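You operate a simulated robot arm through the tools that you are given. There is no shell and no other tool. Be economical: measure what you need, move in short steps, check, and stop when the job is done.

Carry out the task below with a simulated two-armed robot. There is one attempt and no reset: what you move stays moved.

Task
Wipe up the spill on the top of the red-marked table with the blue cloth and put it back.

Only the result counts: the job must be done as asked and must still hold three seconds after the hand-in. Knocking over, shifting, dropping, spilling or breaking anything else fails it. Flat cloth is picked up by pressing the open fingertips on it (5 to 10 N) and closing them slowly along it; thin cloth reads only 2 to 8 mm in the jaws.

Robot
Two 7-joint arms with two-finger parallel grippers on one trunk, on a base that drives. Base frame: it is fixed to the floor where the robot stands at the start and does not move with it; the origin is under the middle of the robot, x ahead of it, y to its left, z up; the surface under the hand at the start is at about z = 76.5. Readings come in cm, degrees, newtons and seconds.
The left shoulder is at the start at [8, 13.1, 94.7], the right one opposite. With the tool pointing down near the work surface each hand reaches from about 40 to 86 cm from the robot's upright axis, wherever it stands, measured 20 degrees to its own side. Payload 1.57 kg a hand.
The tool frame of a hand sits at the grasp point between the pads (the TCP): z along the fingers, y along the line on which they close. The tips reach 3 cm beyond it. Largest opening 11 cm; finger width 2.4, thickness 1.2; the body of the gripper, 4.8 by 11.2 cm, starts 7.8 cm behind the TCP.
Orientation is told as [roll, pitch, yaw] about the base's x, y, z axes, in that order, counted from this pose: with the fingers straight down and closing along the base's y, the tool's x points along the base's -x, its y along +y and its z along -z.

Tools
- The arms move only by the tool nudge_tool. It takes "left_commands", "right_commands" or both (then of equal length, played together; a hand with none holds still); each is a list of rows, each an object (a shift or turn left out is 0, a gripper value left out holds the last) with "offset": the shift along the tool's x, y, z in cm, a list of three; "rotation": the turn, a rotation vector about the tool's x, y, z in degrees, a list of three; "hand": the finger opening in cm, from 0 to 11. In form: [{"offset": [x, y, z], "rotation": [ax, ay, az], "hand": hand}, ...]. A call has 1 to 12 rows; each row shifts and turns the commanded pose from where the row before left it, along the tool's axes as they then stand. Each row takes 0.2 s and may step no farther than 5 cm and 8.6 degrees from the row before; otherwise, or with a gripper value out of range, the whole call is refused. A pose out of reach is approached as far as the arm can. The call stops where the force on the tool passes 40 N (or 10 N more than at its start, if that is more) or the arm is blocked; 0.2 s more then pass. Each finger travels about 10.8 cm/s and halts on what it meets, pressing with about 35 N; the grip force reading is that of the motor and also rises with nothing between the fingers. The clock runs only during rows and for 0.2 s after the last one: add rows that do not move to give the fingers time. The reply holds the time, the measured pose of the TCP, the force on the tool along the base axes, the opening and the grip force, in the units named above and with some noise, with the torque about the TCP (base axes, N m) and any sound that the robot's microphone picked up.
- Cameras (640 x 400 px; columns grow to the right, rows downward): "scene" is now at [-5.75, 2.07, 140.97]; the picture's right is [0.25, -0.97, 0.00], its down [-0.63, -0.16, -0.76] and it looks along [0.74, 0.19, -0.65] (base axes); focal length 278 px, centre (320, 200). "left" rides on the left gripper at [7, -1.6, -14.1] in its tool frame; the picture's right is [0.23, 0.97, 0.00], its down [-0.86, 0.20, -0.48] and it looks along [-0.47, 0.11, 0.88] (tool axes); focal length 222 px, centre (320, 200). "right" rides on the right gripper at [7, 1.6, -14.1] in its tool frame; the picture's right is [-0.23, 0.97, 0.00], its down [-0.86, -0.20, -0.48] and it looks along [-0.47, -0.11, 0.88] (tool axes); focal length 222 px, centre (320, 200). There is no depth. A picture from a camera that has moved, and an enlarged one, comes with that camera's place and axes in the base frame and with its lens.
- get_image(camera): a new picture of that camera. The clock stands still meanwhile.
- steer(legs): drives the robot by 1 to 6 legs, each [ahead, left, turn to the left] in cm, cm and degrees, along the robot's own axes; the way and the turn of a leg run together, so that a leg with both is an arc; at most 150 cm and 180 degrees a leg. The arms and the cameras ride along, it lands a little off, and it stops where it bumps. It gives what a move gives.
- turn_head(pan, tilt): turns the head with the scene camera to pan (to the left, within 109 degrees either way) and tilt (down, from -29 to 69), counted from straight ahead of the robot. It gives what a move gives.
- close_up(camera, box): a new picture of the part [left, top, right, bottom] of that camera's present view, enlarged. The clock stands still meanwhile.
- sign_off(): hands the job in; it is judged then, once.

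Go step by step. Nothing tells you exact positions but the pictures and the camera data: compare them with the known pose of the tool, close in by small moves and look again before you grip or let go. The budget is 120 turns and 88 pictures, counting those below and the enlarged ones. Unless the task says otherwise, let go and move clear before handing in, and close with one line.

The tools are called after "Emit:" as name(argument=value, ...) on one line, values as JSON. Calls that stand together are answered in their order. nudge_tool: Moves the arms, as the interface text tells. Its arguments: {"type":"object","properties":{"left_commands":{"type":"array","items":{"type":"object","properties":{"offset":{"type":"array","items":{"type":"number"}},"rotation":{"type":"array","items":{"type":"number"}},"hand":{"type":"number"}}}},"right_commands":{"type":"array","items":{"type":"object","properties":{"offset":{"type":"array","items":{"type":"number"}},"rotation":{"type":"array","items":{"type":"number"}},"hand":{"type":"number"}}}}},"required":[]} The other tools are called the same way: steer (legs) drives the base; turn_head (pan, tilt) turns the head that bears the scene camera; get_image (camera) takes a picture; close_up (camera, box) takes an enlarged picture of a part of a camera's view; sign_off () hands the job in.

At the start:

```text
t: 0.0
left_tcp_pos: [53.7, 41.71, 99.47]
left_tool_rot: [0.1, 0.0, 0.0]
left_force: [0.3, 0.2, -0.6]
left_ft_torque: [0.02, 0.0, 0.0]
left_gripper_width: 11.01
left_grip_force: 0.1
right_tcp_pos: [58.13, -3.86, 105.07]
right_tool_rot: [0.0, 0.0, 0.0]
right_force: [-0.2, -0.5, 0.3]
right_ft_torque: [0.01, 0.01, 0.05]
right_gripper_width: 11.0
right_grip_force: 0.0
robot x, y, heading: [-0.04, 0.23, -0.1]
head pan, tilt: [14.4, 40.5]
```

scene: 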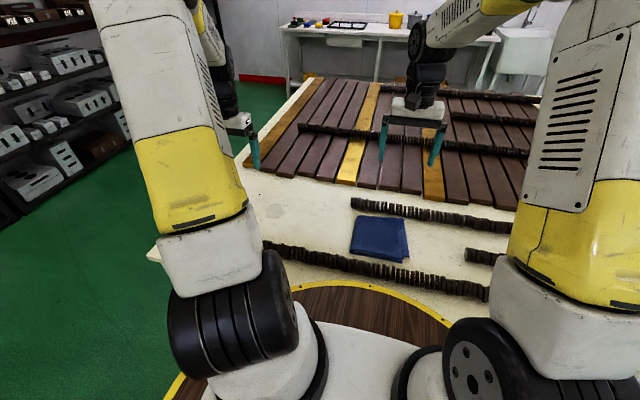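
right: 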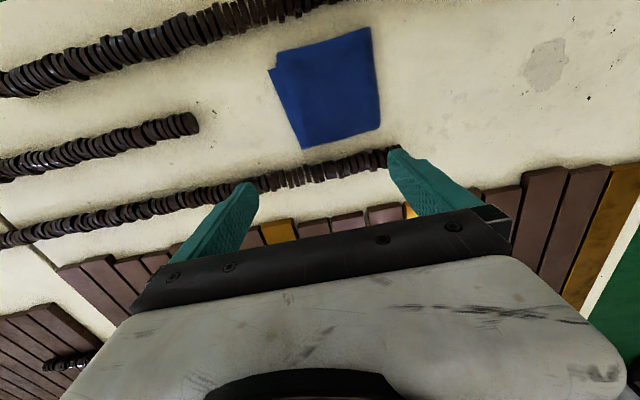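
left: 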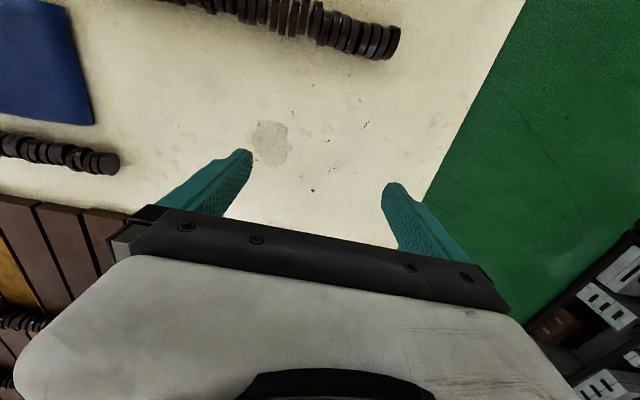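

I see a blue cloth on the near work table and a faint grey spot beside it, with another table by the far wall that may carry a red mark. I'll look closer to find which table is red-marked and where the spill is.

Emit:
close_up(camera="scene", box=[220, 0, 560, 120])

Emit:
close_up(camera="scene", box=[200, 150, 520, 350])

Emit:
turn_head(pan=-40, tilt=25)

Emit:
get_image(camera="scene")

```text
1.88 times, centred on (390, 60) of scene
camera zoom: at [-5.75, 2.07, 140.97], right [0.25, -0.97, 0.0], down [-0.63, -0.16, -0.76], along [0.74, 0.19, -0.65], focal length 523 px, centre (188, 464)
```

zoom: 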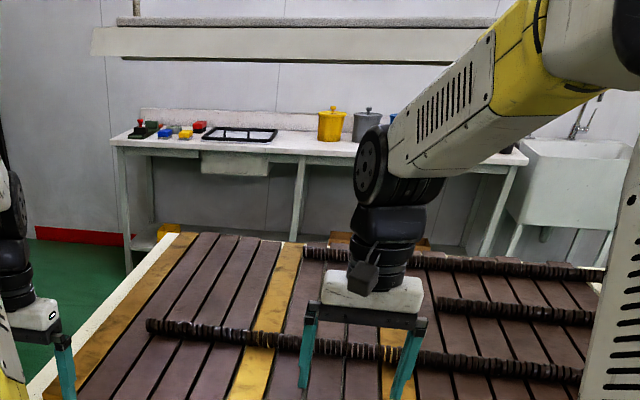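

```text
2.00 times, centred on (360, 250) of scene
camera zoom: at [-5.75, 2.07, 140.97], right [0.25, -0.97, 0.0], down [-0.63, -0.16, -0.76], along [0.74, 0.19, -0.65], focal length 556 px, centre (240, 100)
```

zoom: 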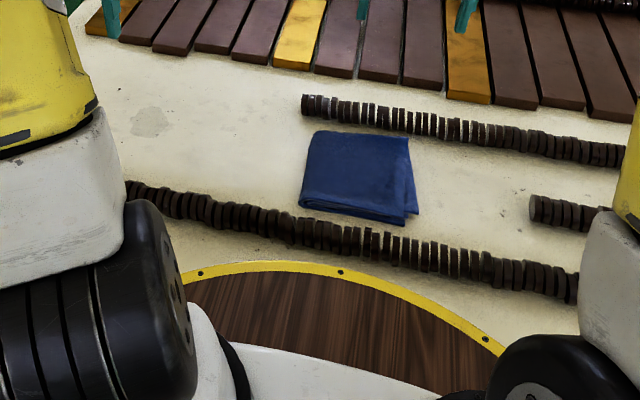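

```text
t: 1.2
left_tcp_pos: [53.58, 41.85, 99.42]
left_tool_rot: [0.0, 0.0, 0.0]
left_force: [-0.2, -0.2, 0.5]
left_ft_torque: [0.03, -0.02, -0.02]
left_gripper_width: 11.02
left_grip_force: 0.1
right_tcp_pos: [58.13, -3.99, 105.1]
right_tool_rot: [0.0, 0.0, -0.1]
right_force: [-0.4, -0.4, 0.5]
right_ft_torque: [0.01, 0.0, 0.01]
right_gripper_width: 10.99
right_grip_force: 0.1
robot x, y, heading: [0.0, 0.05, 0.1]
head pan, tilt: [-40.0, 25.0]
```

```text
82 pictures are left
camera scene: at [-6.89, -5.96, 143.38], right [-0.64, -0.77, 0.0], down [-0.32, 0.27, -0.91], along [0.69, -0.58, -0.42], focal length 278 px, centre (320, 200)
```

scene: 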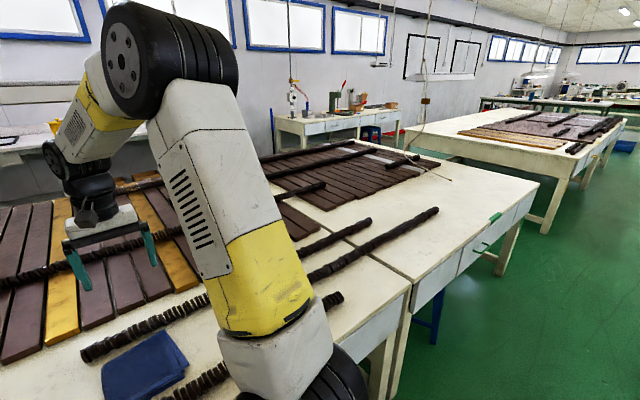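

The room holds several tables; none obviously marked red yet. I'll look further around.

Emit:
turn_head(pan=-105, tilt=30)

Emit:
get_image(camera="scene")

Emit:
turn_head(pan=105, tilt=30)

Emit:
get_image(camera="scene")

Emit:
turn_head(pan=55, tilt=30)

Emit:
get_image(camera="scene")

```text
t: 2.6
left_tcp_pos: [53.6, 41.71, 99.4]
left_tool_rot: [0.1, 0.0, 0.0]
left_force: [-0.1, -0.4, 0.1]
left_ft_torque: [0.0, 0.0, 0.0]
left_gripper_width: 11.01
left_grip_force: 0.1
right_tcp_pos: [58.14, -3.84, 105.08]
right_tool_rot: [-0.1, 0.0, 0.0]
right_force: [-0.3, 0.5, -0.9]
right_ft_torque: [0.02, -0.03, 0.01]
right_gripper_width: 10.98
right_grip_force: 0.0
robot x, y, heading: [0.17, -0.07, -0.0]
head pan, tilt: [-105.0, 30.0]
```

```text
81 pictures are left
camera scene: at [-16.29, -8.78, 142.58], right [-0.97, 0.26, 0.0], down [0.13, 0.48, -0.87], along [-0.22, -0.84, -0.5], focal length 278 px, centre (320, 200)
```

scene: 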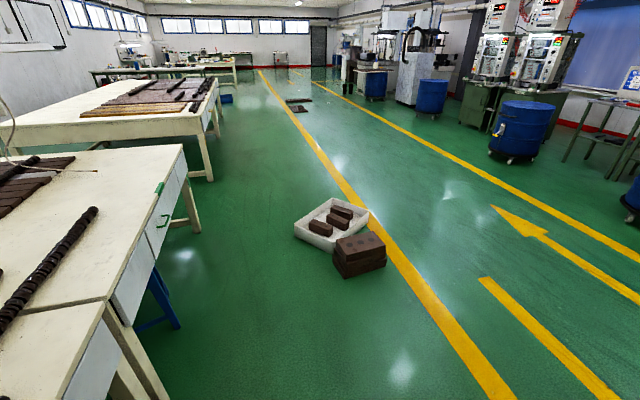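

```text
t: 5.6
left_tcp_pos: [53.64, 41.65, 99.52]
left_tool_rot: [0.0, 0.0, 0.0]
left_force: [0.0, 0.7, 1.1]
left_ft_torque: [-0.01, 0.02, -0.02]
left_gripper_width: 10.98
left_grip_force: 0.1
right_tcp_pos: [58.13, -3.73, 104.95]
right_tool_rot: [0.0, 0.0, -0.1]
right_force: [0.4, -0.2, 0.2]
right_ft_torque: [-0.01, 0.02, 0.0]
right_gripper_width: 11.02
right_grip_force: 0.0
robot x, y, heading: [0.41, 0.01, 0.4]
head pan, tilt: [105.0, 30.0]
```

```text
80 pictures are left
camera scene: at [-16.29, 8.69, 142.58], right [0.97, 0.26, 0.0], down [0.13, -0.48, -0.87], along [-0.22, 0.84, -0.5], focal length 278 px, centre (320, 200)
```

scene: 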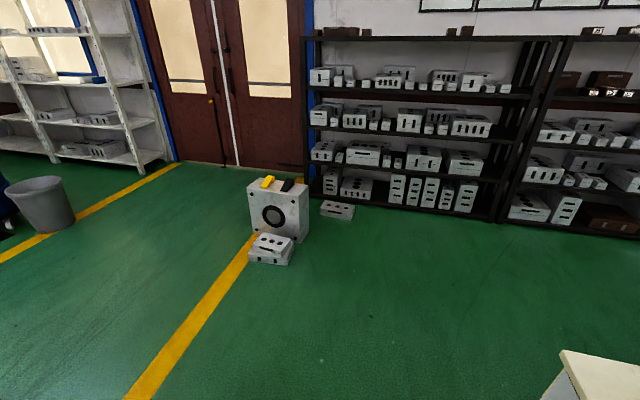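

```text
t: 6.8
left_tcp_pos: [53.64, 41.68, 99.56]
left_tool_rot: [0.1, 0.0, 0.0]
left_force: [-1.1, -0.3, -0.7]
left_ft_torque: [-0.01, 0.0, 0.0]
left_gripper_width: 11.02
left_grip_force: 0.1
right_tcp_pos: [58.09, -3.91, 105.12]
right_tool_rot: [0.0, 0.0, 0.0]
right_force: [-0.2, -0.3, -0.3]
right_ft_torque: [0.0, -0.03, 0.0]
right_gripper_width: 11.0
right_grip_force: 0.0
robot x, y, heading: [-0.15, 0.06, -0.1]
head pan, tilt: [55.0, 30.0]
```

```text
79 pictures are left
camera scene: at [-8.77, 7.37, 142.58], right [0.82, -0.57, 0.0], down [-0.29, -0.41, -0.87], along [0.5, 0.71, -0.5], focal length 278 px, centre (320, 200)
```

scene: 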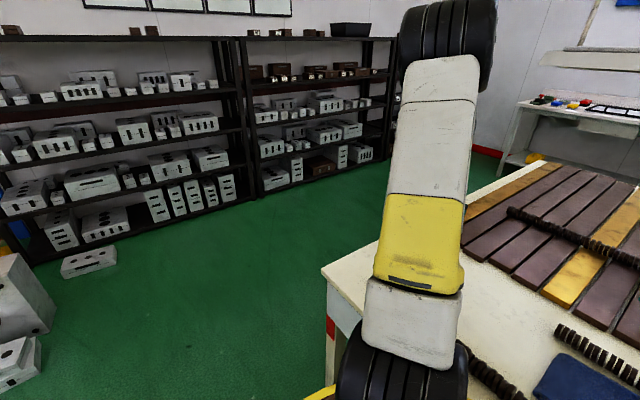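

The red mark is on this near table's leg, so the spill is the grey patch at about (58, 34) and the cloth lies at about (54, -1). I'll take close views to confirm the spill and check for other patches.

Emit:
close_up(camera="left", box=[180, 60, 420, 210])

Emit:
close_up(camera="right", box=[240, 10, 640, 200])

Emit:
nudge_tool(right_commands=[{"offset": [0, -5, 0]}, {"offset": [0, -5, 0]}, {"offset": [0, -5, 0]}, {"offset": [0, -5, 0]}, {"offset": [0, -5, 0]}, {"offset": [0, -5, 0]}])

Emit:
turn_head(pan=14, tilt=50)

Emit:
get_image(camera="scene")

Emit:
get_image(camera="right")

```text
2.67 times, centred on (300, 135) of left
camera zoom: at [46.71, 40.11, 113.68], right [-0.23, 0.97, 0.0], down [0.86, 0.2, 0.48], along [0.47, 0.11, -0.88], focal length 592 px, centre (373, 373)
```

zoom: 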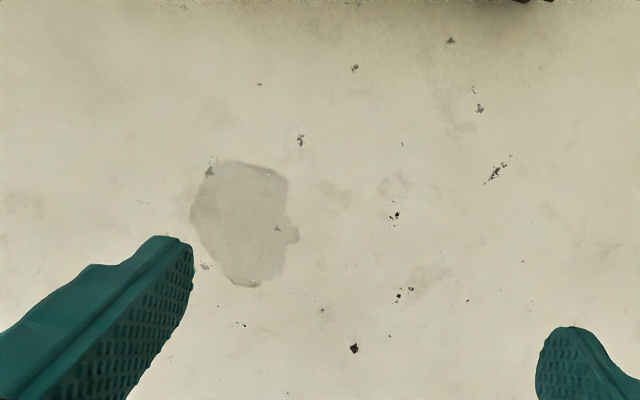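

```text
1.60 times, centred on (440, 105) of right
camera zoom: at [51.09, -2.34, 119.19], right [0.23, 0.97, 0.0], down [0.86, -0.2, 0.48], along [0.47, -0.11, -0.88], focal length 355 px, centre (128, 352)
```

zoom: 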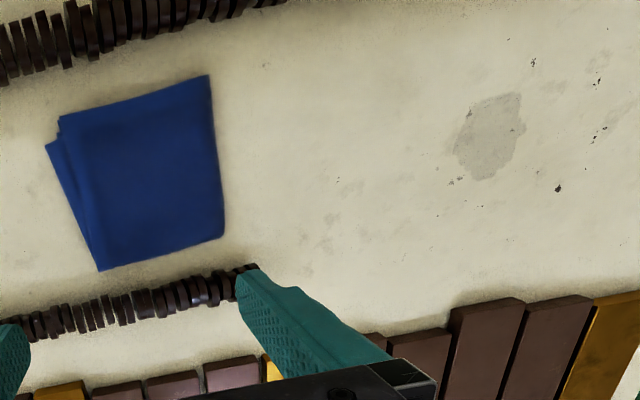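

```text
t: 8.2
left_tcp_pos: [53.68, 41.73, 99.35]
left_tool_rot: [0.0, 0.0, 0.0]
left_force: [0.1, -0.1, -0.3]
left_ft_torque: [-0.04, 0.04, -0.01]
left_gripper_width: 11.01
left_grip_force: 0.1
right_tcp_pos: [58.14, -33.91, 105.21]
right_tool_rot: [0.0, 0.0, 0.2]
right_force: [-0.4, 0.0, 0.5]
right_ft_torque: [-0.01, -0.01, 0.02]
right_gripper_width: 10.99
right_grip_force: 0.1
robot x, y, heading: [0.22, 0.04, 0.0]
head pan, tilt: [55.0, 30.0]
```

```text
t: 9.3
left_tcp_pos: [53.64, 41.92, 99.58]
left_tool_rot: [0.0, 0.0, 0.1]
left_force: [-0.5, 0.2, 0.1]
left_ft_torque: [-0.02, 0.0, -0.04]
left_gripper_width: 10.99
left_grip_force: 0.1
right_tcp_pos: [58.02, -33.88, 105.27]
right_tool_rot: [0.1, 0.0, 0.0]
right_force: [0.5, 0.3, 0.5]
right_ft_torque: [0.02, 0.01, 0.0]
right_gripper_width: 11.0
right_grip_force: 0.0
robot x, y, heading: [0.0, -0.28, 0.0]
head pan, tilt: [14.0, 50.0]
```

```text
76 pictures are left
camera scene: at [-6.48, 1.82, 139.63], right [0.24, -0.97, 0.0], down [-0.74, -0.19, -0.64], along [0.62, 0.16, -0.77], focal length 278 px, centre (320, 200)
```

scene: 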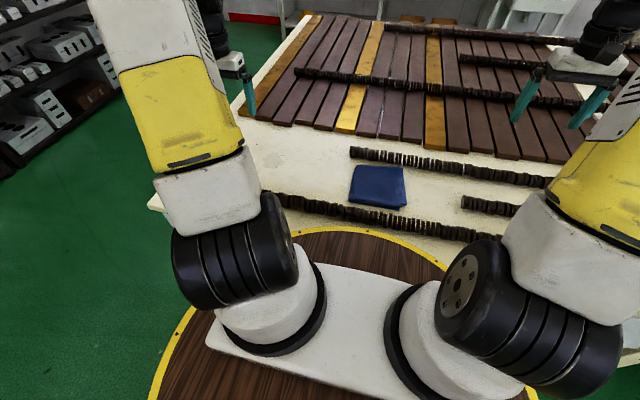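

```text
75 pictures are left
camera right: at [51.0, -32.41, 119.28], right [0.23, 0.97, 0.0], down [0.86, -0.2, 0.48], along [0.47, -0.11, -0.88], focal length 222 px, centre (320, 200)
```

right: 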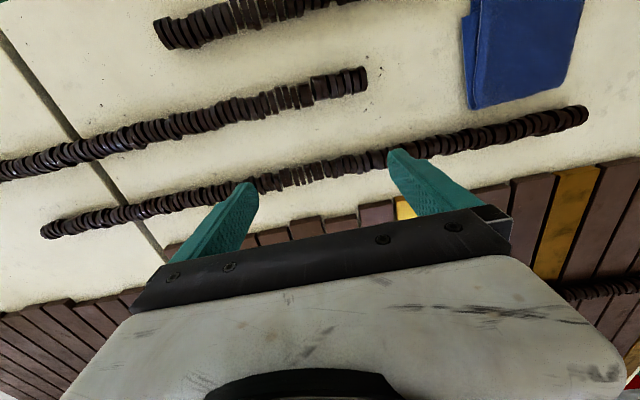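

The spill is at about (58, 34.4), 7 cm across, and the folded cloth covers x 46–62, y −8.4–6.6. I'll bring the left hand over the cloth centre.

Emit:
nudge_tool(left_commands=[{"offset": [0, -4.75, 0]}, {"offset": [0, -4.75, 0]}, {"offset": [0, -4.75, 0]}, {"offset": [0, -4.75, 0]}, {"offset": [0, -4.75, 0]}, {"offset": [0, -4.75, 0]}, {"offset": [0, -4.75, 0]}, {"offset": [0, -4.75, 0]}, {"offset": [-0.3, -4.75, 0]}, {"offset": [0, 0, 0]}])

Emit:
get_image(camera="left")

Emit:
get_image(camera="scene")

```text
t: 11.5
left_tcp_pos: [53.85, -0.9, 99.46]
left_tool_rot: [0.0, 0.0, 0.0]
left_force: [0.3, -0.8, -1.0]
left_ft_torque: [0.02, -0.07, 0.01]
left_gripper_width: 11.0
left_grip_force: 0.1
right_tcp_pos: [58.13, -33.97, 105.18]
right_tool_rot: [0.0, 0.0, 0.0]
right_force: [-0.6, -0.3, -0.2]
right_ft_torque: [0.02, -0.01, -0.02]
right_gripper_width: 11.02
right_grip_force: 0.0
robot x, y, heading: [0.0, 0.05, -0.1]
head pan, tilt: [14.0, 50.0]
```

```text
74 pictures are left
camera left: at [46.95, -2.59, 113.71], right [-0.23, 0.97, 0.0], down [0.86, 0.2, 0.48], along [0.47, 0.11, -0.88], focal length 222 px, centre (320, 200)
```

left: 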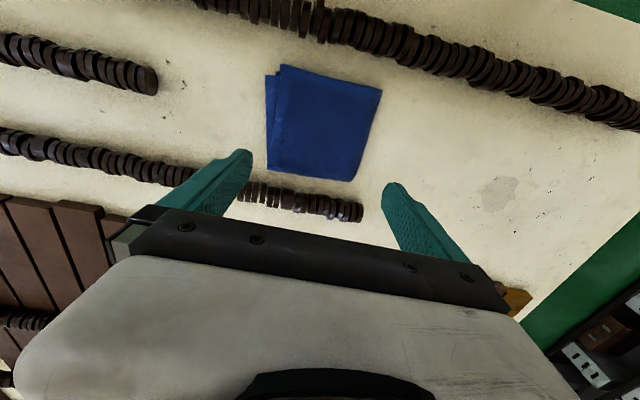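

```text
73 pictures are left
camera scene: at [-6.48, 1.81, 139.63], right [0.24, -0.97, 0.0], down [-0.74, -0.19, -0.64], along [0.62, 0.16, -0.77], focal length 278 px, centre (320, 200)
```

scene: 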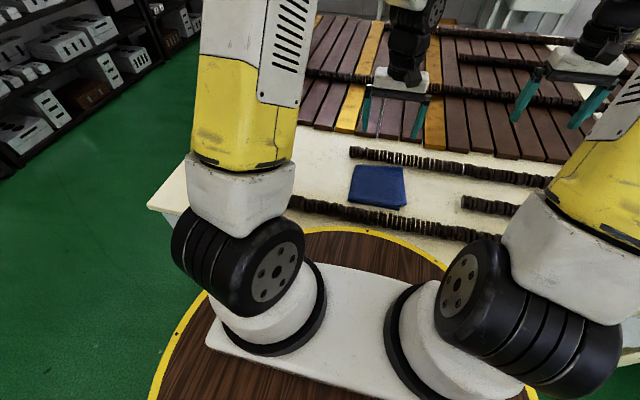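

The geometry agrees. I'll lower over the cloth with a 6 cm opening and look at the layers.

Emit:
nudge_tool(left_commands=[{"offset": [0, 0, 4], "hand": 6}, {"offset": [0, 0, 4]}, {"offset": [0, 0, 4]}, {"offset": [0, 0, 2]}])

Emit:
close_up(camera="left", box=[160, 0, 480, 200])

Emit:
close_up(camera="scene", box=[300, 120, 460, 220])

```text
t: 12.5
left_tcp_pos: [53.81, -0.85, 85.55]
left_tool_rot: [0.0, 0.0, 0.0]
left_force: [0.4, 0.3, 0.8]
left_ft_torque: [0.0, -0.05, 0.03]
left_gripper_width: 6.02
left_grip_force: 0.1
right_tcp_pos: [58.11, -33.88, 105.18]
right_tool_rot: [0.0, 0.1, 0.1]
right_force: [-0.2, -0.3, 0.6]
right_ft_torque: [-0.04, -0.02, -0.06]
right_gripper_width: 11.01
right_grip_force: 0.0
robot x, y, heading: [-0.13, -0.18, 0.4]
head pan, tilt: [14.0, 50.0]
```

```text
2.00 times, centred on (320, 100) of left
camera zoom: at [46.9, -2.6, 99.77], right [-0.23, 0.97, 0.0], down [0.86, 0.2, 0.48], along [0.47, 0.11, -0.88], focal length 444 px, centre (320, 400)
```

zoom: 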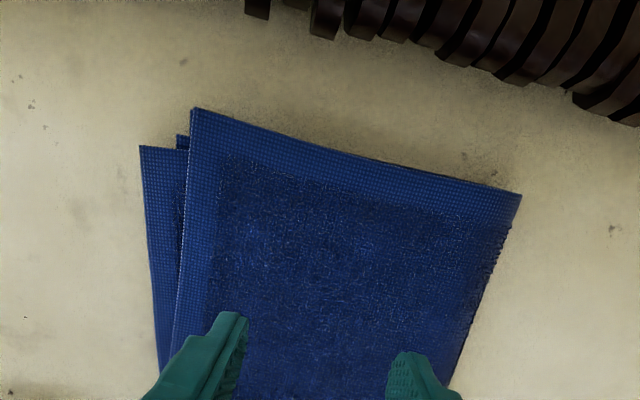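

```text
4.00 times, centred on (380, 170) of scene
camera zoom: at [-6.5, 1.81, 139.63], right [0.24, -0.97, 0.0], down [-0.74, -0.19, -0.64], along [0.62, 0.16, -0.77], focal length 1111 px, centre (80, 320)
```

zoom: 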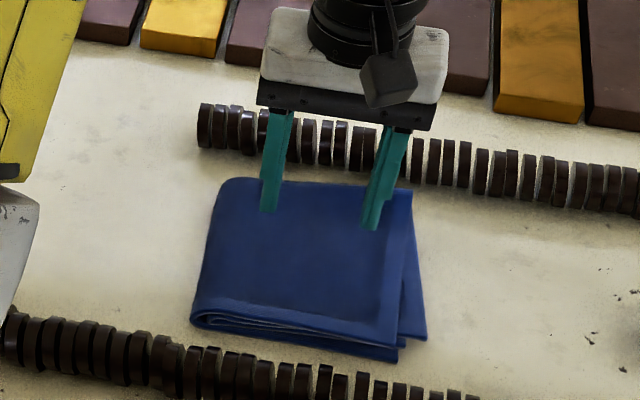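

The cloth is folded in several layers, with the fold on its left edge. I'll descend slowly to contact.

Emit:
nudge_tool(left_commands=[{"offset": [0, 0, 2]}, {"offset": [0, 0, 1]}, {"offset": [0, 0, 0.7]}, {"offset": [0, 0, 0.4]}, {"offset": [0, 0, 0.2]}, {"offset": [0, 0, 0]}])

```text
t: 13.9
left_tcp_pos: [53.93, -1.07, 81.22]
left_tool_rot: [0.0, 0.1, 0.0]
left_force: [0.3, 0.6, 1.6]
left_ft_torque: [-0.01, -0.02, 0.02]
left_gripper_width: 5.96
left_grip_force: 0.0
right_tcp_pos: [57.9, -33.95, 105.14]
right_tool_rot: [0.0, 0.1, 0.0]
right_force: [0.6, 0.4, 0.0]
right_ft_torque: [-0.02, -0.01, 0.0]
right_gripper_width: 10.99
right_grip_force: 0.0
robot x, y, heading: [0.23, -0.03, -0.1]
head pan, tilt: [14.0, 50.0]
```

Emit:
nudge_tool(left_commands=[{"offset": [0, 0, 0.3]}, {"offset": [0, 0, 0.3]}, {"offset": [0, 0, 0]}])

Emit:
nudge_tool(left_commands=[{"offset": [0, 0, 0.2]}, {"offset": [0, 0, 0.2]}, {"offset": [0, 0, 0]}])

```text
t: 14.7
left_tcp_pos: [53.98, -0.99, 80.68]
left_tool_rot: [-0.1, -0.1, 0.0]
left_force: [-0.1, 0.8, 13.3]
left_ft_torque: [0.02, 0.02, 0.06]
left_gripper_width: 5.89
left_grip_force: 0.2
right_tcp_pos: [58.13, -33.94, 105.25]
right_tool_rot: [0.0, 0.0, 0.0]
right_force: [-0.4, 0.6, 0.0]
right_ft_torque: [-0.04, 0.01, 0.02]
right_gripper_width: 11.02
right_grip_force: 0.2
robot x, y, heading: [0.18, 0.05, -0.1]
head pan, tilt: [14.0, 50.0]
```

```text
t: 15.3
left_tcp_pos: [54.05, -1.04, 80.64]
left_tool_rot: [0.0, -0.3, 0.0]
left_force: [-3.8, 1.8, 21.4]
left_ft_torque: [0.05, 0.05, -0.01]
left_gripper_width: 5.86
left_grip_force: 0.1
right_tcp_pos: [57.96, -33.87, 105.29]
right_tool_rot: [0.0, 0.0, 0.0]
right_force: [-0.7, -0.5, 0.2]
right_ft_torque: [-0.02, 0.0, -0.01]
right_gripper_width: 10.99
right_grip_force: 0.0
robot x, y, heading: [0.04, 0.09, 0.3]
head pan, tilt: [14.0, 50.0]
stopped in row 3 (left hand): the force on the tool passed its limit at 43 N (the readings are from after the stop); the commanded pose is now the measured one
```

I pressed too hard, so I'll ease off to about 8 N.

Emit:
nudge_tool(left_commands=[{"offset": [0, 0, -0.25]}, {"offset": [0, 0, 0]}])

```text
t: 15.9
left_tcp_pos: [54.07, -0.96, 80.7]
left_tool_rot: [-0.1, -0.2, 0.0]
left_force: [-0.1, -0.7, 11.8]
left_ft_torque: [0.0, -0.01, 0.03]
left_gripper_width: 5.89
left_grip_force: 0.1
right_tcp_pos: [58.05, -33.87, 105.28]
right_tool_rot: [0.0, 0.0, -0.1]
right_force: [0.2, 0.6, 0.8]
right_ft_torque: [0.05, 0.0, 0.01]
right_gripper_width: 11.01
right_grip_force: 0.1
robot x, y, heading: [-0.01, 0.04, -0.3]
head pan, tilt: [14.0, 50.0]
```

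Emit:
nudge_tool(left_commands=[{"offset": [0, 0, -0.08], "hand": 5.6}, {"hand": 5.2}, {"hand": 4.8}, {"hand": 4.4}, {"hand": 4.0}, {"hand": 3.6}, {"hand": 3.2}, {"hand": 2.8}])

Emit:
close_up(camera="left", box=[160, 0, 480, 200])

```text
t: 17.7
left_tcp_pos: [54.07, -0.97, 80.66]
left_tool_rot: [0.0, -0.2, 0.0]
left_force: [0.7, 0.8, 8.6]
left_ft_torque: [0.02, 0.0, 0.02]
left_gripper_width: 2.84
left_grip_force: 0.4
right_tcp_pos: [58.19, -33.96, 105.32]
right_tool_rot: [0.0, 0.0, 0.0]
right_force: [0.3, 0.0, 0.4]
right_ft_torque: [-0.02, 0.02, 0.02]
right_gripper_width: 10.99
right_grip_force: 0.0
robot x, y, heading: [0.1, 0.22, -0.2]
head pan, tilt: [14.0, 50.0]
```

```text
2.00 times, centred on (320, 100) of left
camera zoom: at [47.03, -2.66, 94.89], right [-0.23, 0.97, 0.0], down [0.85, 0.2, 0.48], along [0.47, 0.11, -0.88], focal length 444 px, centre (320, 400)
```

zoom: 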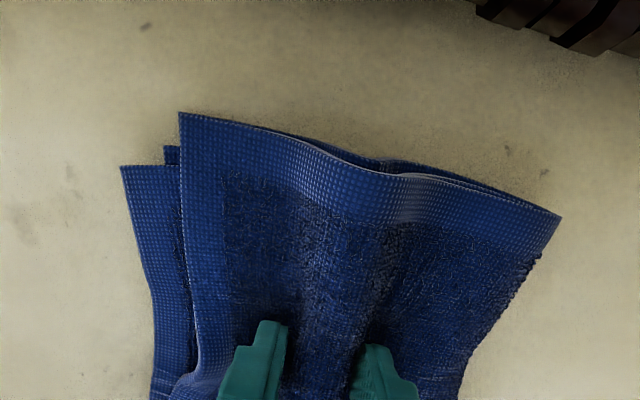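

The cloth is bunching between the fingers as intended. I'll keep closing slowly.

Emit:
nudge_tool(left_commands=[{"hand": 2.4}, {"hand": 2.0}, {"hand": 1.6}, {"hand": 1.2}, {"hand": 0.8}, {"hand": 0.4}, {"hand": 0.0}, {}, {}])

Emit:
close_up(camera="left", box=[160, 0, 480, 200])

Emit:
close_up(camera="scene", box=[300, 120, 460, 220])

```text
t: 19.7
left_tcp_pos: [53.95, -0.98, 80.78]
left_tool_rot: [0.0, -0.2, 0.0]
left_force: [-0.2, -0.8, 10.2]
left_ft_torque: [0.02, -0.02, 0.01]
left_gripper_width: 1.42
left_grip_force: 30.8
right_tcp_pos: [57.99, -33.91, 105.25]
right_tool_rot: [0.1, 0.0, 0.0]
right_force: [0.1, 0.3, 0.7]
right_ft_torque: [0.03, -0.01, 0.0]
right_gripper_width: 10.99
right_grip_force: 0.1
robot x, y, heading: [-0.14, -0.01, 0.0]
head pan, tilt: [14.0, 50.0]
```

```text
2.00 times, centred on (320, 100) of left
camera zoom: at [47.03, -2.66, 94.89], right [-0.23, 0.97, 0.0], down [0.85, 0.2, 0.48], along [0.47, 0.11, -0.88], focal length 444 px, centre (320, 400)
```

zoom: 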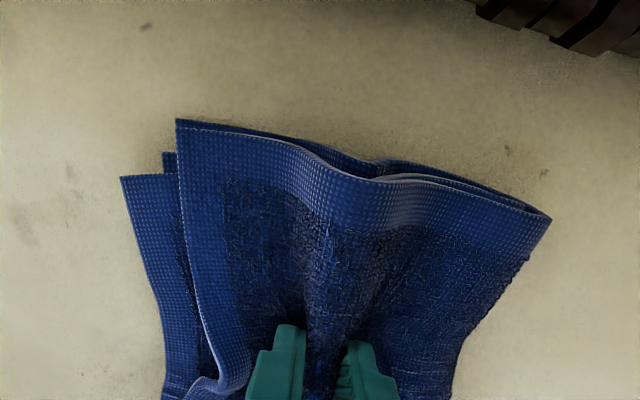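

```text
4.00 times, centred on (380, 170) of scene
camera zoom: at [-6.51, 1.8, 139.63], right [0.24, -0.97, 0.0], down [-0.74, -0.19, -0.64], along [0.62, 0.16, -0.77], focal length 1111 px, centre (80, 320)
```

zoom: 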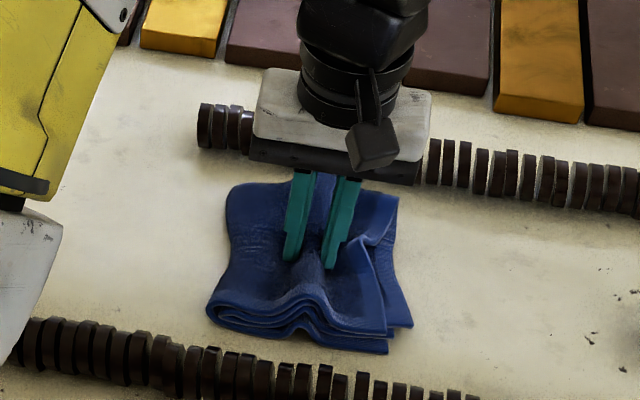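

The jaws hold 1.4 cm of bunched layers at 31 N, so several layers are caught. I'll lift a little and check.

Emit:
nudge_tool(left_commands=[{"offset": [0, 0, -0.7]}, {"offset": [0, 0, -1]}, {"offset": [0, 0, -1]}, {"offset": [0, 0, -1]}, {"offset": [0, 0, -1]}, {}])

Emit:
close_up(camera="scene", box=[300, 120, 460, 220])

```text
t: 21.1
left_tcp_pos: [54.04, -1.06, 85.41]
left_tool_rot: [0.0, -0.3, -0.1]
left_force: [0.0, -0.5, -0.6]
left_ft_torque: [-0.03, -0.01, 0.03]
left_gripper_width: 1.38
left_grip_force: 29.9
right_tcp_pos: [57.98, -34.04, 105.11]
right_tool_rot: [-0.1, 0.1, 0.0]
right_force: [0.9, 0.1, -0.9]
right_ft_torque: [0.02, 0.01, 0.01]
right_gripper_width: 10.99
right_grip_force: 0.0
robot x, y, heading: [-0.01, 0.05, -0.1]
head pan, tilt: [14.0, 50.0]
```

```text
4.00 times, centred on (380, 170) of scene
camera zoom: at [-6.48, 1.81, 139.63], right [0.24, -0.97, 0.0], down [-0.74, -0.19, -0.64], along [0.62, 0.16, -0.77], focal length 1111 px, centre (80, 320)
```

zoom: 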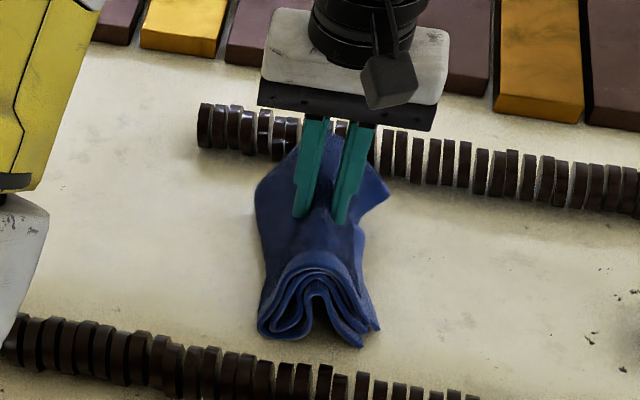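

All layers came up together. I'll carry the cloth over to the spill.

Emit:
nudge_tool(left_commands=[{"offset": [0, 0, -2.5]}, {"offset": [0, 3.93, 0]}, {"offset": [0, 3.93, 0]}, {"offset": [-0.5, 3.93, 0]}, {"offset": [-0.5, 3.93, 0]}, {"offset": [-0.5, 3.93, 0]}, {"offset": [-0.5, 3.93, 0]}, {"offset": [-0.5, 3.93, 0]}, {"offset": [-0.5, 3.93, 0]}, {"offset": [-1, 3.93, 0]}, {}])

Emit:
get_image(camera="left")

Emit:
get_image(camera="scene")

```text
t: 23.5
left_tcp_pos: [58.05, 34.43, 87.9]
left_tool_rot: [0.0, -0.2, -0.1]
left_force: [-0.3, 0.8, -0.3]
left_ft_torque: [0.02, 0.04, 0.0]
left_gripper_width: 1.35
left_grip_force: 29.8
right_tcp_pos: [58.17, -33.94, 105.23]
right_tool_rot: [-0.1, 0.0, 0.0]
right_force: [0.3, -0.4, 1.1]
right_ft_torque: [0.03, 0.02, 0.02]
right_gripper_width: 10.98
right_grip_force: 0.2
robot x, y, heading: [-0.26, -0.01, -0.2]
head pan, tilt: [14.0, 50.0]
```

```text
66 pictures are left
camera left: at [51.09, 32.75, 102.0], right [-0.23, 0.97, 0.0], down [0.85, 0.2, 0.48], along [0.47, 0.11, -0.88], focal length 222 px, centre (320, 200)
```

left: 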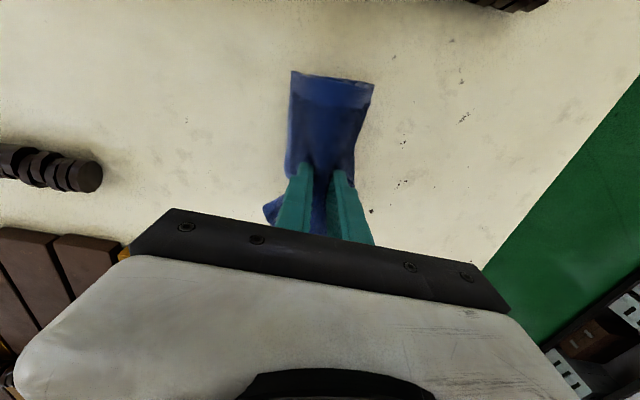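

```text
65 pictures are left
camera scene: at [-6.48, 1.81, 139.63], right [0.24, -0.97, 0.0], down [-0.74, -0.19, -0.64], along [0.62, 0.16, -0.77], focal length 278 px, centre (320, 200)
```

scene: 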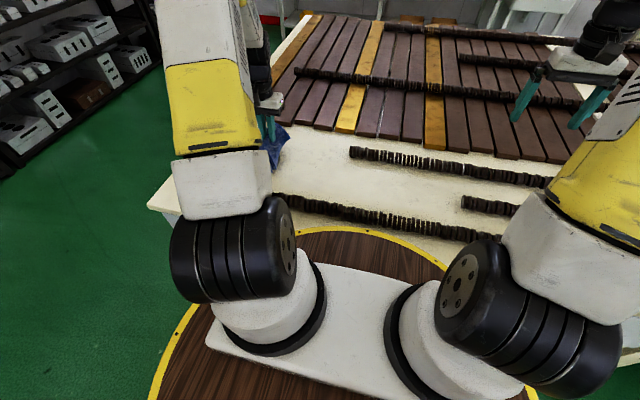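

The bunched cloth is right over the spill. I'll lower it until it presses.

Emit:
nudge_tool(left_commands=[{"offset": [0, 0, 2.5]}, {"offset": [0, 0, 2]}, {"offset": [0, 0, 1.2]}, {"offset": [0, 0, 0.6]}, {"offset": [0, 0, 0.3]}, {}])

```text
t: 24.9
left_tcp_pos: [58.07, 34.4, 81.39]
left_tool_rot: [0.0, -0.4, 0.0]
left_force: [5.0, 2.4, 19.1]
left_ft_torque: [0.02, -0.15, 0.03]
left_gripper_width: 1.32
left_grip_force: 30.1
right_tcp_pos: [58.15, -33.86, 105.21]
right_tool_rot: [0.0, 0.1, 0.0]
right_force: [0.1, -0.4, 0.1]
right_ft_torque: [-0.01, -0.01, -0.02]
right_gripper_width: 10.99
right_grip_force: 0.1
robot x, y, heading: [-0.42, 0.2, -0.2]
head pan, tilt: [14.0, 50.0]
```

I have contact at 19 N. I'll ease slightly and stroke across the spill along y.

Emit:
nudge_tool(left_commands=[{"offset": [0, 0, -0.12]}, {"offset": [0, 1.5, 0]}, {"offset": [0, 1.5, 0]}, {"offset": [0, 1.5, 0]}, {"offset": [0, -1.5, 0]}, {"offset": [0, -1.5, 0]}, {"offset": [0, -1.5, 0]}, {"offset": [0, -1.5, 0]}, {"offset": [0, -1.5, 0]}, {"offset": [0, -1.5, 0]}, {"offset": [0, -1.5, 0]}, {}])

Emit:
get_image(camera="left")

```text
t: 27.5
left_tcp_pos: [57.82, 28.41, 81.43]
left_tool_rot: [-0.1, -0.1, 0.0]
left_force: [-1.0, 4.1, 12.3]
left_ft_torque: [0.09, 0.01, 0.02]
left_gripper_width: 1.34
left_grip_force: 30.0
right_tcp_pos: [58.05, -33.95, 105.1]
right_tool_rot: [-0.1, 0.1, -0.1]
right_force: [0.1, -0.2, -0.1]
right_ft_torque: [-0.04, 0.05, -0.03]
right_gripper_width: 11.01
right_grip_force: 0.0
robot x, y, heading: [0.02, -0.48, 0.1]
head pan, tilt: [14.0, 50.0]
```

```text
64 pictures are left
camera left: at [50.97, 26.7, 95.6], right [-0.23, 0.97, 0.0], down [0.85, 0.2, 0.48], along [0.47, 0.11, -0.88], focal length 222 px, centre (320, 200)
```

left: 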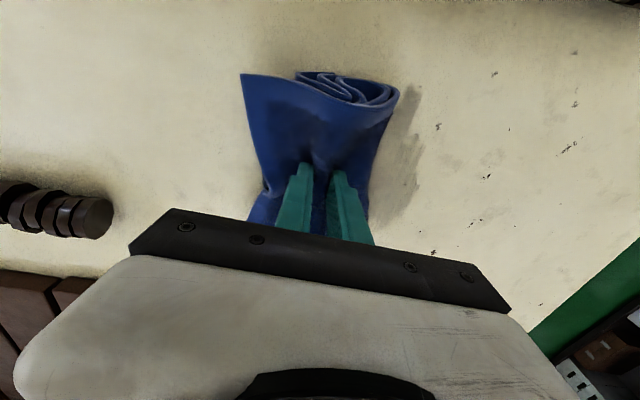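

Part of the spill remains on the left side. I'll raise the hand briefly to see what is left.

Emit:
nudge_tool(left_commands=[{"offset": [0, 0, -4]}, {"offset": [0, -4, -3]}, {"offset": [0, -5, 0]}, {}])

Emit:
close_up(camera="left", box=[280, 20, 600, 220])

```text
t: 28.5
left_tcp_pos: [58.09, 19.45, 88.38]
left_tool_rot: [-0.1, -0.2, 0.0]
left_force: [0.0, 0.5, -0.3]
left_ft_torque: [0.0, -0.02, -0.01]
left_gripper_width: 1.3
left_grip_force: 29.8
right_tcp_pos: [58.11, -33.81, 105.16]
right_tool_rot: [0.0, 0.0, 0.0]
right_force: [0.6, -0.6, 0.1]
right_ft_torque: [-0.04, 0.01, 0.05]
right_gripper_width: 10.99
right_grip_force: 0.1
robot x, y, heading: [-0.18, -0.36, -0.0]
head pan, tilt: [14.0, 50.0]
```

```text
2.00 times, centred on (440, 120) of left
camera zoom: at [51.07, 17.67, 102.52], right [-0.23, 0.97, 0.0], down [0.85, 0.2, 0.48], along [0.47, 0.11, -0.88], focal length 444 px, centre (80, 360)
```

zoom: 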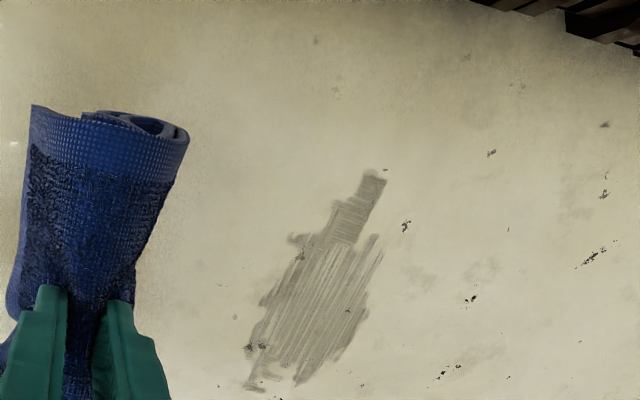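

The spill is now partly wiped, leaving a faint streaked patch over x 50–64, y 32–38. I'll wipe it with overlapping y strokes at several x positions, starting at x=53.

Emit:
nudge_tool(left_commands=[{"offset": [2.5, 4.8, 0]}, {"offset": [2.5, 4.8, 0]}, {"offset": [0, 0, 3]}, {"offset": [0, 0, 2]}, {"offset": [0, 0, 1.2]}, {"offset": [0, 0, 0.6]}, {}])

```text
refused: row 1 steps farther than a row can; nothing moved
```

Emit:
nudge_tool(left_commands=[{"offset": [2.5, 3.2, 0]}, {"offset": [2.5, 3.2, 0]}, {"offset": [0, 3.2, 0]}, {"offset": [0, 0, 3]}, {"offset": [0, 0, 2]}, {"offset": [0, 0, 1.2]}, {"offset": [0, 0, 0.6]}, {}])

```text
t: 30.3
left_tcp_pos: [53.1, 29.02, 81.66]
left_tool_rot: [0.1, -0.2, -0.1]
left_force: [2.6, 0.6, 19.3]
left_ft_torque: [-0.11, -0.1, -0.05]
left_gripper_width: 1.31
left_grip_force: 29.3
right_tcp_pos: [58.01, -33.95, 105.12]
right_tool_rot: [-0.1, 0.0, 0.0]
right_force: [0.0, 0.0, 0.0]
right_ft_torque: [0.05, 0.02, 0.0]
right_gripper_width: 11.0
right_grip_force: 0.0
robot x, y, heading: [-0.08, -0.3, -0.2]
head pan, tilt: [14.0, 50.0]
```

Emit:
nudge_tool(left_commands=[{"offset": [0, 2.2, 0]}, {"offset": [0, 2.2, 0]}, {"offset": [0, 2.2, 0]}, {"offset": [0, 2.2, 0]}, {"offset": [0, 2.2, 0]}, {"offset": [-2.2, 0, 0]}, {"offset": [0, -2.2, 0]}, {"offset": [0, -2.2, 0]}, {"offset": [0, -2.2, 0]}, {"offset": [0, -2.2, 0]}, {"offset": [0, -2.2, 0]}, {"offset": [-2.2, 0, 0]}])

Emit:
nudge_tool(left_commands=[{"offset": [0, 2.2, 0]}, {"offset": [0, 2.2, 0]}, {"offset": [0, 2.2, 0]}, {"offset": [0, 2.2, 0]}, {"offset": [0, 2.2, 0]}, {"offset": [-2.2, 0, 0]}, {"offset": [0, -2.2, 0]}, {"offset": [0, -2.2, 0]}, {"offset": [0, -2.2, 0]}, {"offset": [0, -2.2, 0]}, {"offset": [0, -2.2, 0]}, {"offset": [-2.2, 0, 0]}])

Emit:
get_image(camera="left")

```text
t: 32.9
left_tcp_pos: [57.43, 28.89, 81.6]
left_tool_rot: [-0.1, -0.1, 0.1]
left_force: [-4.5, -0.1, 11.8]
left_ft_torque: [-0.06, 0.19, -0.04]
left_gripper_width: 1.33
left_grip_force: 30.0
right_tcp_pos: [58.05, -34.01, 105.28]
right_tool_rot: [0.0, 0.0, 0.0]
right_force: [-0.9, -0.2, 0.3]
right_ft_torque: [0.03, 0.0, -0.01]
right_gripper_width: 11.02
right_grip_force: 0.0
robot x, y, heading: [-0.23, -0.21, -0.2]
head pan, tilt: [14.0, 50.0]
```

```text
t: 35.5
left_tcp_pos: [61.7, 29.02, 81.69]
left_tool_rot: [-0.2, -0.1, 0.0]
left_force: [-3.8, -0.6, 11.0]
left_ft_torque: [-0.09, 0.21, -0.05]
left_gripper_width: 1.33
left_grip_force: 29.5
right_tcp_pos: [57.89, -34.01, 105.17]
right_tool_rot: [0.1, 0.0, 0.1]
right_force: [0.4, 0.0, 0.6]
right_ft_torque: [0.0, -0.01, 0.04]
right_gripper_width: 10.99
right_grip_force: 0.1
robot x, y, heading: [0.22, -0.05, -0.0]
head pan, tilt: [14.0, 50.0]
```

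```text
62 pictures are left
camera left: at [54.78, 27.17, 95.81], right [-0.23, 0.97, 0.0], down [0.85, 0.2, 0.48], along [0.47, 0.11, -0.88], focal length 222 px, centre (320, 200)
```

left: 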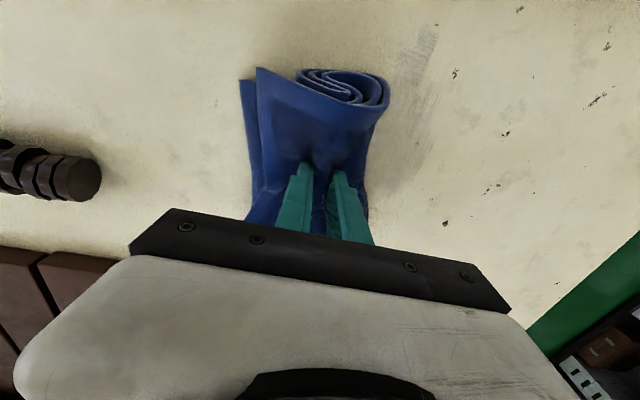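

The patch is fading well. I'll run another set of passes back across it.

Emit:
nudge_tool(left_commands=[{"offset": [0, 2.2, 0.1]}, {"offset": [0, 2.2, 0]}, {"offset": [0, 2.2, 0]}, {"offset": [0, 2.2, 0]}, {"offset": [0, 2.2, 0]}, {"offset": [2, 0, 0]}, {"offset": [0, -2.2, 0]}, {"offset": [0, -2.2, 0]}, {"offset": [0, -2.2, 0]}, {"offset": [0, -2.2, 0]}, {"offset": [0, -2.2, 0]}, {"offset": [2, 0, 0]}])

Emit:
nudge_tool(left_commands=[{"offset": [0, 2.2, 0]}, {"offset": [0, 2.2, 0]}, {"offset": [0, 2.2, 0]}, {"offset": [0, 2.2, 0]}, {"offset": [0, 2.2, 0]}, {"offset": [2, 0, 0]}, {"offset": [0, -2.2, 0]}, {"offset": [0, -2.2, 0]}, {"offset": [0, -2.2, 0]}, {"offset": [0, -2.2, 0]}, {"offset": [0, -2.2, 0]}, {"offset": [2, 0, 0]}])

Emit:
nudge_tool(left_commands=[{"offset": [0, 2.2, 0]}, {"offset": [0, 2.2, 0]}, {"offset": [0, 2.2, 0]}, {"offset": [0, 2.2, 0]}, {"offset": [0, 2.2, 0]}, {"offset": [1.5, 0, 0]}, {"offset": [0, -2.2, 0]}, {"offset": [0, -2.2, 0]}, {"offset": [0, -2.2, 0]}, {"offset": [0, -2.2, 0]}, {"offset": [0, -2.2, 0]}, {}])

Emit:
nudge_tool(left_commands=[{"offset": [0, 0, -4]}, {"offset": [0, -4, -2.5]}, {"offset": [0, -5, 0]}, {}])

Emit:
close_up(camera="left", box=[280, 20, 600, 220])

```text
t: 38.1
left_tcp_pos: [57.94, 28.95, 81.61]
left_tool_rot: [-0.2, -0.2, -0.2]
left_force: [5.2, -0.5, 15.5]
left_ft_torque: [-0.09, -0.14, 0.03]
left_gripper_width: 1.31
left_grip_force: 29.5
right_tcp_pos: [57.98, -33.99, 105.2]
right_tool_rot: [0.0, 0.0, 0.0]
right_force: [0.7, -1.0, -0.2]
right_ft_torque: [-0.01, 0.0, -0.02]
right_gripper_width: 10.99
right_grip_force: 0.0
robot x, y, heading: [-0.36, -0.48, 0.0]
head pan, tilt: [14.0, 50.0]
```

```text
t: 40.7
left_tcp_pos: [53.96, 28.76, 81.63]
left_tool_rot: [0.0, -0.3, -0.1]
left_force: [4.5, -1.1, 13.2]
left_ft_torque: [-0.09, -0.11, -0.03]
left_gripper_width: 1.34
left_grip_force: 30.0
right_tcp_pos: [58.04, -34.04, 105.23]
right_tool_rot: [0.0, 0.0, 0.0]
right_force: [-1.0, 0.1, 0.0]
right_ft_torque: [-0.01, 0.02, 0.0]
right_gripper_width: 11.0
right_grip_force: 0.0
robot x, y, heading: [-0.02, 0.03, 0.0]
head pan, tilt: [14.0, 50.0]
```

```text
t: 43.3
left_tcp_pos: [52.41, 28.82, 81.47]
left_tool_rot: [0.1, -0.2, 0.0]
left_force: [0.4, 6.2, 19.8]
left_ft_torque: [0.08, 0.04, -0.06]
left_gripper_width: 1.3
left_grip_force: 30.0
right_tcp_pos: [58.0, -34.02, 105.2]
right_tool_rot: [0.0, -0.1, -0.1]
right_force: [-0.3, 0.0, 0.6]
right_ft_torque: [-0.02, 0.01, -0.02]
right_gripper_width: 11.0
right_grip_force: 0.1
robot x, y, heading: [-0.13, -0.12, -0.1]
head pan, tilt: [14.0, 50.0]
```

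```text
t: 44.3
left_tcp_pos: [52.31, 19.79, 87.89]
left_tool_rot: [-0.1, -0.2, 0.0]
left_force: [-0.7, -0.2, -0.6]
left_ft_torque: [-0.01, 0.04, 0.02]
left_gripper_width: 1.3
left_grip_force: 30.1
right_tcp_pos: [58.13, -33.87, 105.15]
right_tool_rot: [0.2, 0.1, 0.1]
right_force: [0.7, 0.2, -0.4]
right_ft_torque: [0.02, 0.0, -0.01]
right_gripper_width: 11.02
right_grip_force: 0.1
robot x, y, heading: [-0.18, 0.0, 0.1]
head pan, tilt: [14.0, 50.0]
```

```text
2.00 times, centred on (440, 120) of left
camera zoom: at [45.37, 18.17, 102.11], right [-0.23, 0.97, 0.0], down [0.85, 0.2, 0.48], along [0.47, 0.11, -0.88], focal length 444 px, centre (80, 360)
```

zoom: 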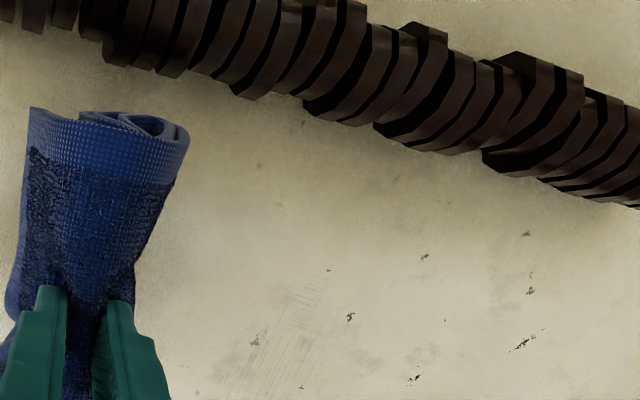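

Only very faint streaks remain at x 51–60. One more full pass should clear them.

Emit:
nudge_tool(left_commands=[{"offset": [0, 4.6, 0]}, {"offset": [0, 4.6, 0]}, {"offset": [0, 0, 3]}, {"offset": [0, 0, 2]}, {"offset": [0, 0, 1.2]}, {"offset": [0, 0, 0.3]}, {}])

Emit:
nudge_tool(left_commands=[{"offset": [0, 2.2, 0]}, {"offset": [0, 2.2, 0]}, {"offset": [0, 2.2, 0]}, {"offset": [0, 2.2, 0]}, {"offset": [0, 2.2, 0]}, {"offset": [-1.6, 0, 0]}, {"offset": [0, -2.2, 0]}, {"offset": [0, -2.2, 0]}, {"offset": [0, -2.2, 0]}, {"offset": [0, -2.2, 0]}, {"offset": [0, -2.2, 0]}, {"offset": [-1.6, 0, 0]}])

Emit:
nudge_tool(left_commands=[{"offset": [0, 2.2, 0]}, {"offset": [0, 2.2, 0]}, {"offset": [0, 2.2, 0]}, {"offset": [0, 2.2, 0]}, {"offset": [0, 2.2, 0]}, {"offset": [-1.6, 0, 0]}, {"offset": [0, -2.2, 0]}, {"offset": [0, -2.2, 0]}, {"offset": [0, -2.2, 0]}, {"offset": [0, -2.2, 0]}, {"offset": [0, -2.2, 0]}, {"offset": [-1.6, 0, 0]}])

Emit:
nudge_tool(left_commands=[{"offset": [0, 2.2, 0]}, {"offset": [0, 2.2, 0]}, {"offset": [0, 2.2, 0]}, {"offset": [0, 2.2, 0]}, {"offset": [0, 2.2, 0]}, {"offset": [-1.6, 0, 0]}, {"offset": [0, -2.2, 0]}, {"offset": [0, -2.2, 0]}, {"offset": [0, -2.2, 0]}, {"offset": [0, -2.2, 0]}, {"offset": [0, -2.2, 0]}, {"offset": [-1.6, 0, 0]}])

Emit:
nudge_tool(left_commands=[{"offset": [0, 2.2, 0]}, {"offset": [0, 2.2, 0]}, {"offset": [0, 2.2, 0]}, {"offset": [0, 2.2, 0]}, {"offset": [0, 2.2, 0]}, {"offset": [-1.6, 0, 0]}, {"offset": [0, -2.2, 0]}, {"offset": [0, -2.2, 0]}, {"offset": [0, -2.2, 0]}, {"offset": [0, -2.2, 0]}, {"offset": [0, -2.2, 0]}, {}])

Emit:
nudge_tool(left_commands=[{"offset": [0, 0, -4]}, {"offset": [2, -4, -2.5]}, {"offset": [3, -3, 0]}, {"offset": [3, -3, 0]}, {}])

Emit:
close_up(camera="left", box=[280, 40, 600, 240])

```text
t: 45.9
left_tcp_pos: [52.57, 29.21, 81.54]
left_tool_rot: [0.0, -0.3, 0.1]
left_force: [0.6, 1.9, 23.5]
left_ft_torque: [-0.07, -0.04, 0.0]
left_gripper_width: 1.3
left_grip_force: 29.8
right_tcp_pos: [57.93, -33.89, 105.24]
right_tool_rot: [-0.1, 0.0, 0.1]
right_force: [-0.7, 1.1, 0.6]
right_ft_torque: [-0.01, -0.01, -0.01]
right_gripper_width: 11.01
right_grip_force: 0.0
robot x, y, heading: [0.01, -0.29, 0.1]
head pan, tilt: [14.0, 50.0]
```

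```text
t: 48.5
left_tcp_pos: [55.39, 29.04, 81.46]
left_tool_rot: [-0.1, 0.0, 0.0]
left_force: [-5.0, -0.1, 14.4]
left_ft_torque: [-0.05, 0.19, -0.02]
left_gripper_width: 1.29
left_grip_force: 29.1
right_tcp_pos: [57.9, -33.95, 105.19]
right_tool_rot: [0.0, 0.0, 0.0]
right_force: [-0.2, 0.1, -0.5]
right_ft_torque: [0.0, 0.01, 0.0]
right_gripper_width: 11.0
right_grip_force: 0.0
robot x, y, heading: [0.07, -0.08, -0.0]
head pan, tilt: [14.0, 50.0]
```

```text
t: 51.1
left_tcp_pos: [58.7, 29.07, 81.72]
left_tool_rot: [-0.2, -0.1, 0.0]
left_force: [-2.2, 0.2, 10.1]
left_ft_torque: [-0.08, 0.14, 0.05]
left_gripper_width: 1.3
left_grip_force: 29.7
right_tcp_pos: [58.06, -33.89, 105.29]
right_tool_rot: [0.1, 0.0, 0.0]
right_force: [0.2, -0.4, 0.5]
right_ft_torque: [0.04, 0.02, 0.02]
right_gripper_width: 11.01
right_grip_force: 0.0
robot x, y, heading: [-0.11, -0.09, -0.1]
head pan, tilt: [14.0, 50.0]
```

```text
t: 53.7
left_tcp_pos: [61.85, 29.19, 81.4]
left_tool_rot: [-0.1, -0.1, -0.1]
left_force: [-5.1, -0.6, 14.3]
left_ft_torque: [-0.07, 0.22, 0.0]
left_gripper_width: 1.31
left_grip_force: 29.7
right_tcp_pos: [58.03, -33.96, 105.1]
right_tool_rot: [0.0, 0.0, 0.0]
right_force: [-0.1, 0.6, 0.2]
right_ft_torque: [-0.02, -0.01, 0.06]
right_gripper_width: 11.01
right_grip_force: 0.0
robot x, y, heading: [0.37, 0.35, 0.1]
head pan, tilt: [14.0, 50.0]
```

```text
t: 56.3
left_tcp_pos: [63.54, 29.19, 81.53]
left_tool_rot: [0.0, -0.2, 0.0]
left_force: [0.2, 2.7, 13.4]
left_ft_torque: [0.06, 0.02, -0.01]
left_gripper_width: 1.32
left_grip_force: 29.8
right_tcp_pos: [58.04, -33.94, 105.11]
right_tool_rot: [-0.1, 0.0, 0.0]
right_force: [-0.2, -0.2, 0.1]
right_ft_torque: [0.0, -0.05, 0.0]
right_gripper_width: 11.02
right_grip_force: 0.1
robot x, y, heading: [0.06, 0.24, 0.1]
head pan, tilt: [14.0, 50.0]
```

```text
refused: row 2 steps farther than a row can; nothing moved
```

```text
2.00 times, centred on (440, 140) of left
camera zoom: at [56.52, 27.45, 95.67], right [-0.23, 0.97, 0.0], down [0.85, 0.2, 0.48], along [0.47, 0.11, -0.88], focal length 444 px, centre (80, 320)
```

zoom: 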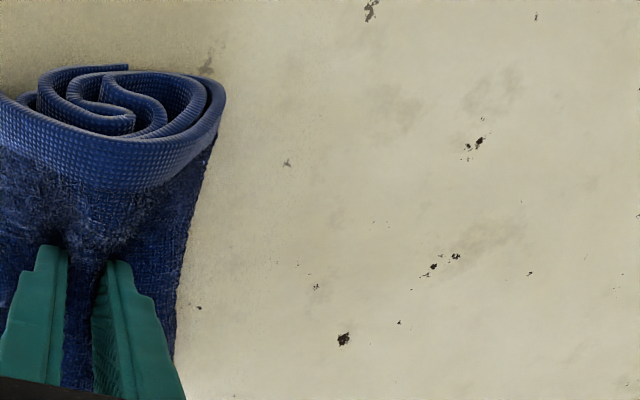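

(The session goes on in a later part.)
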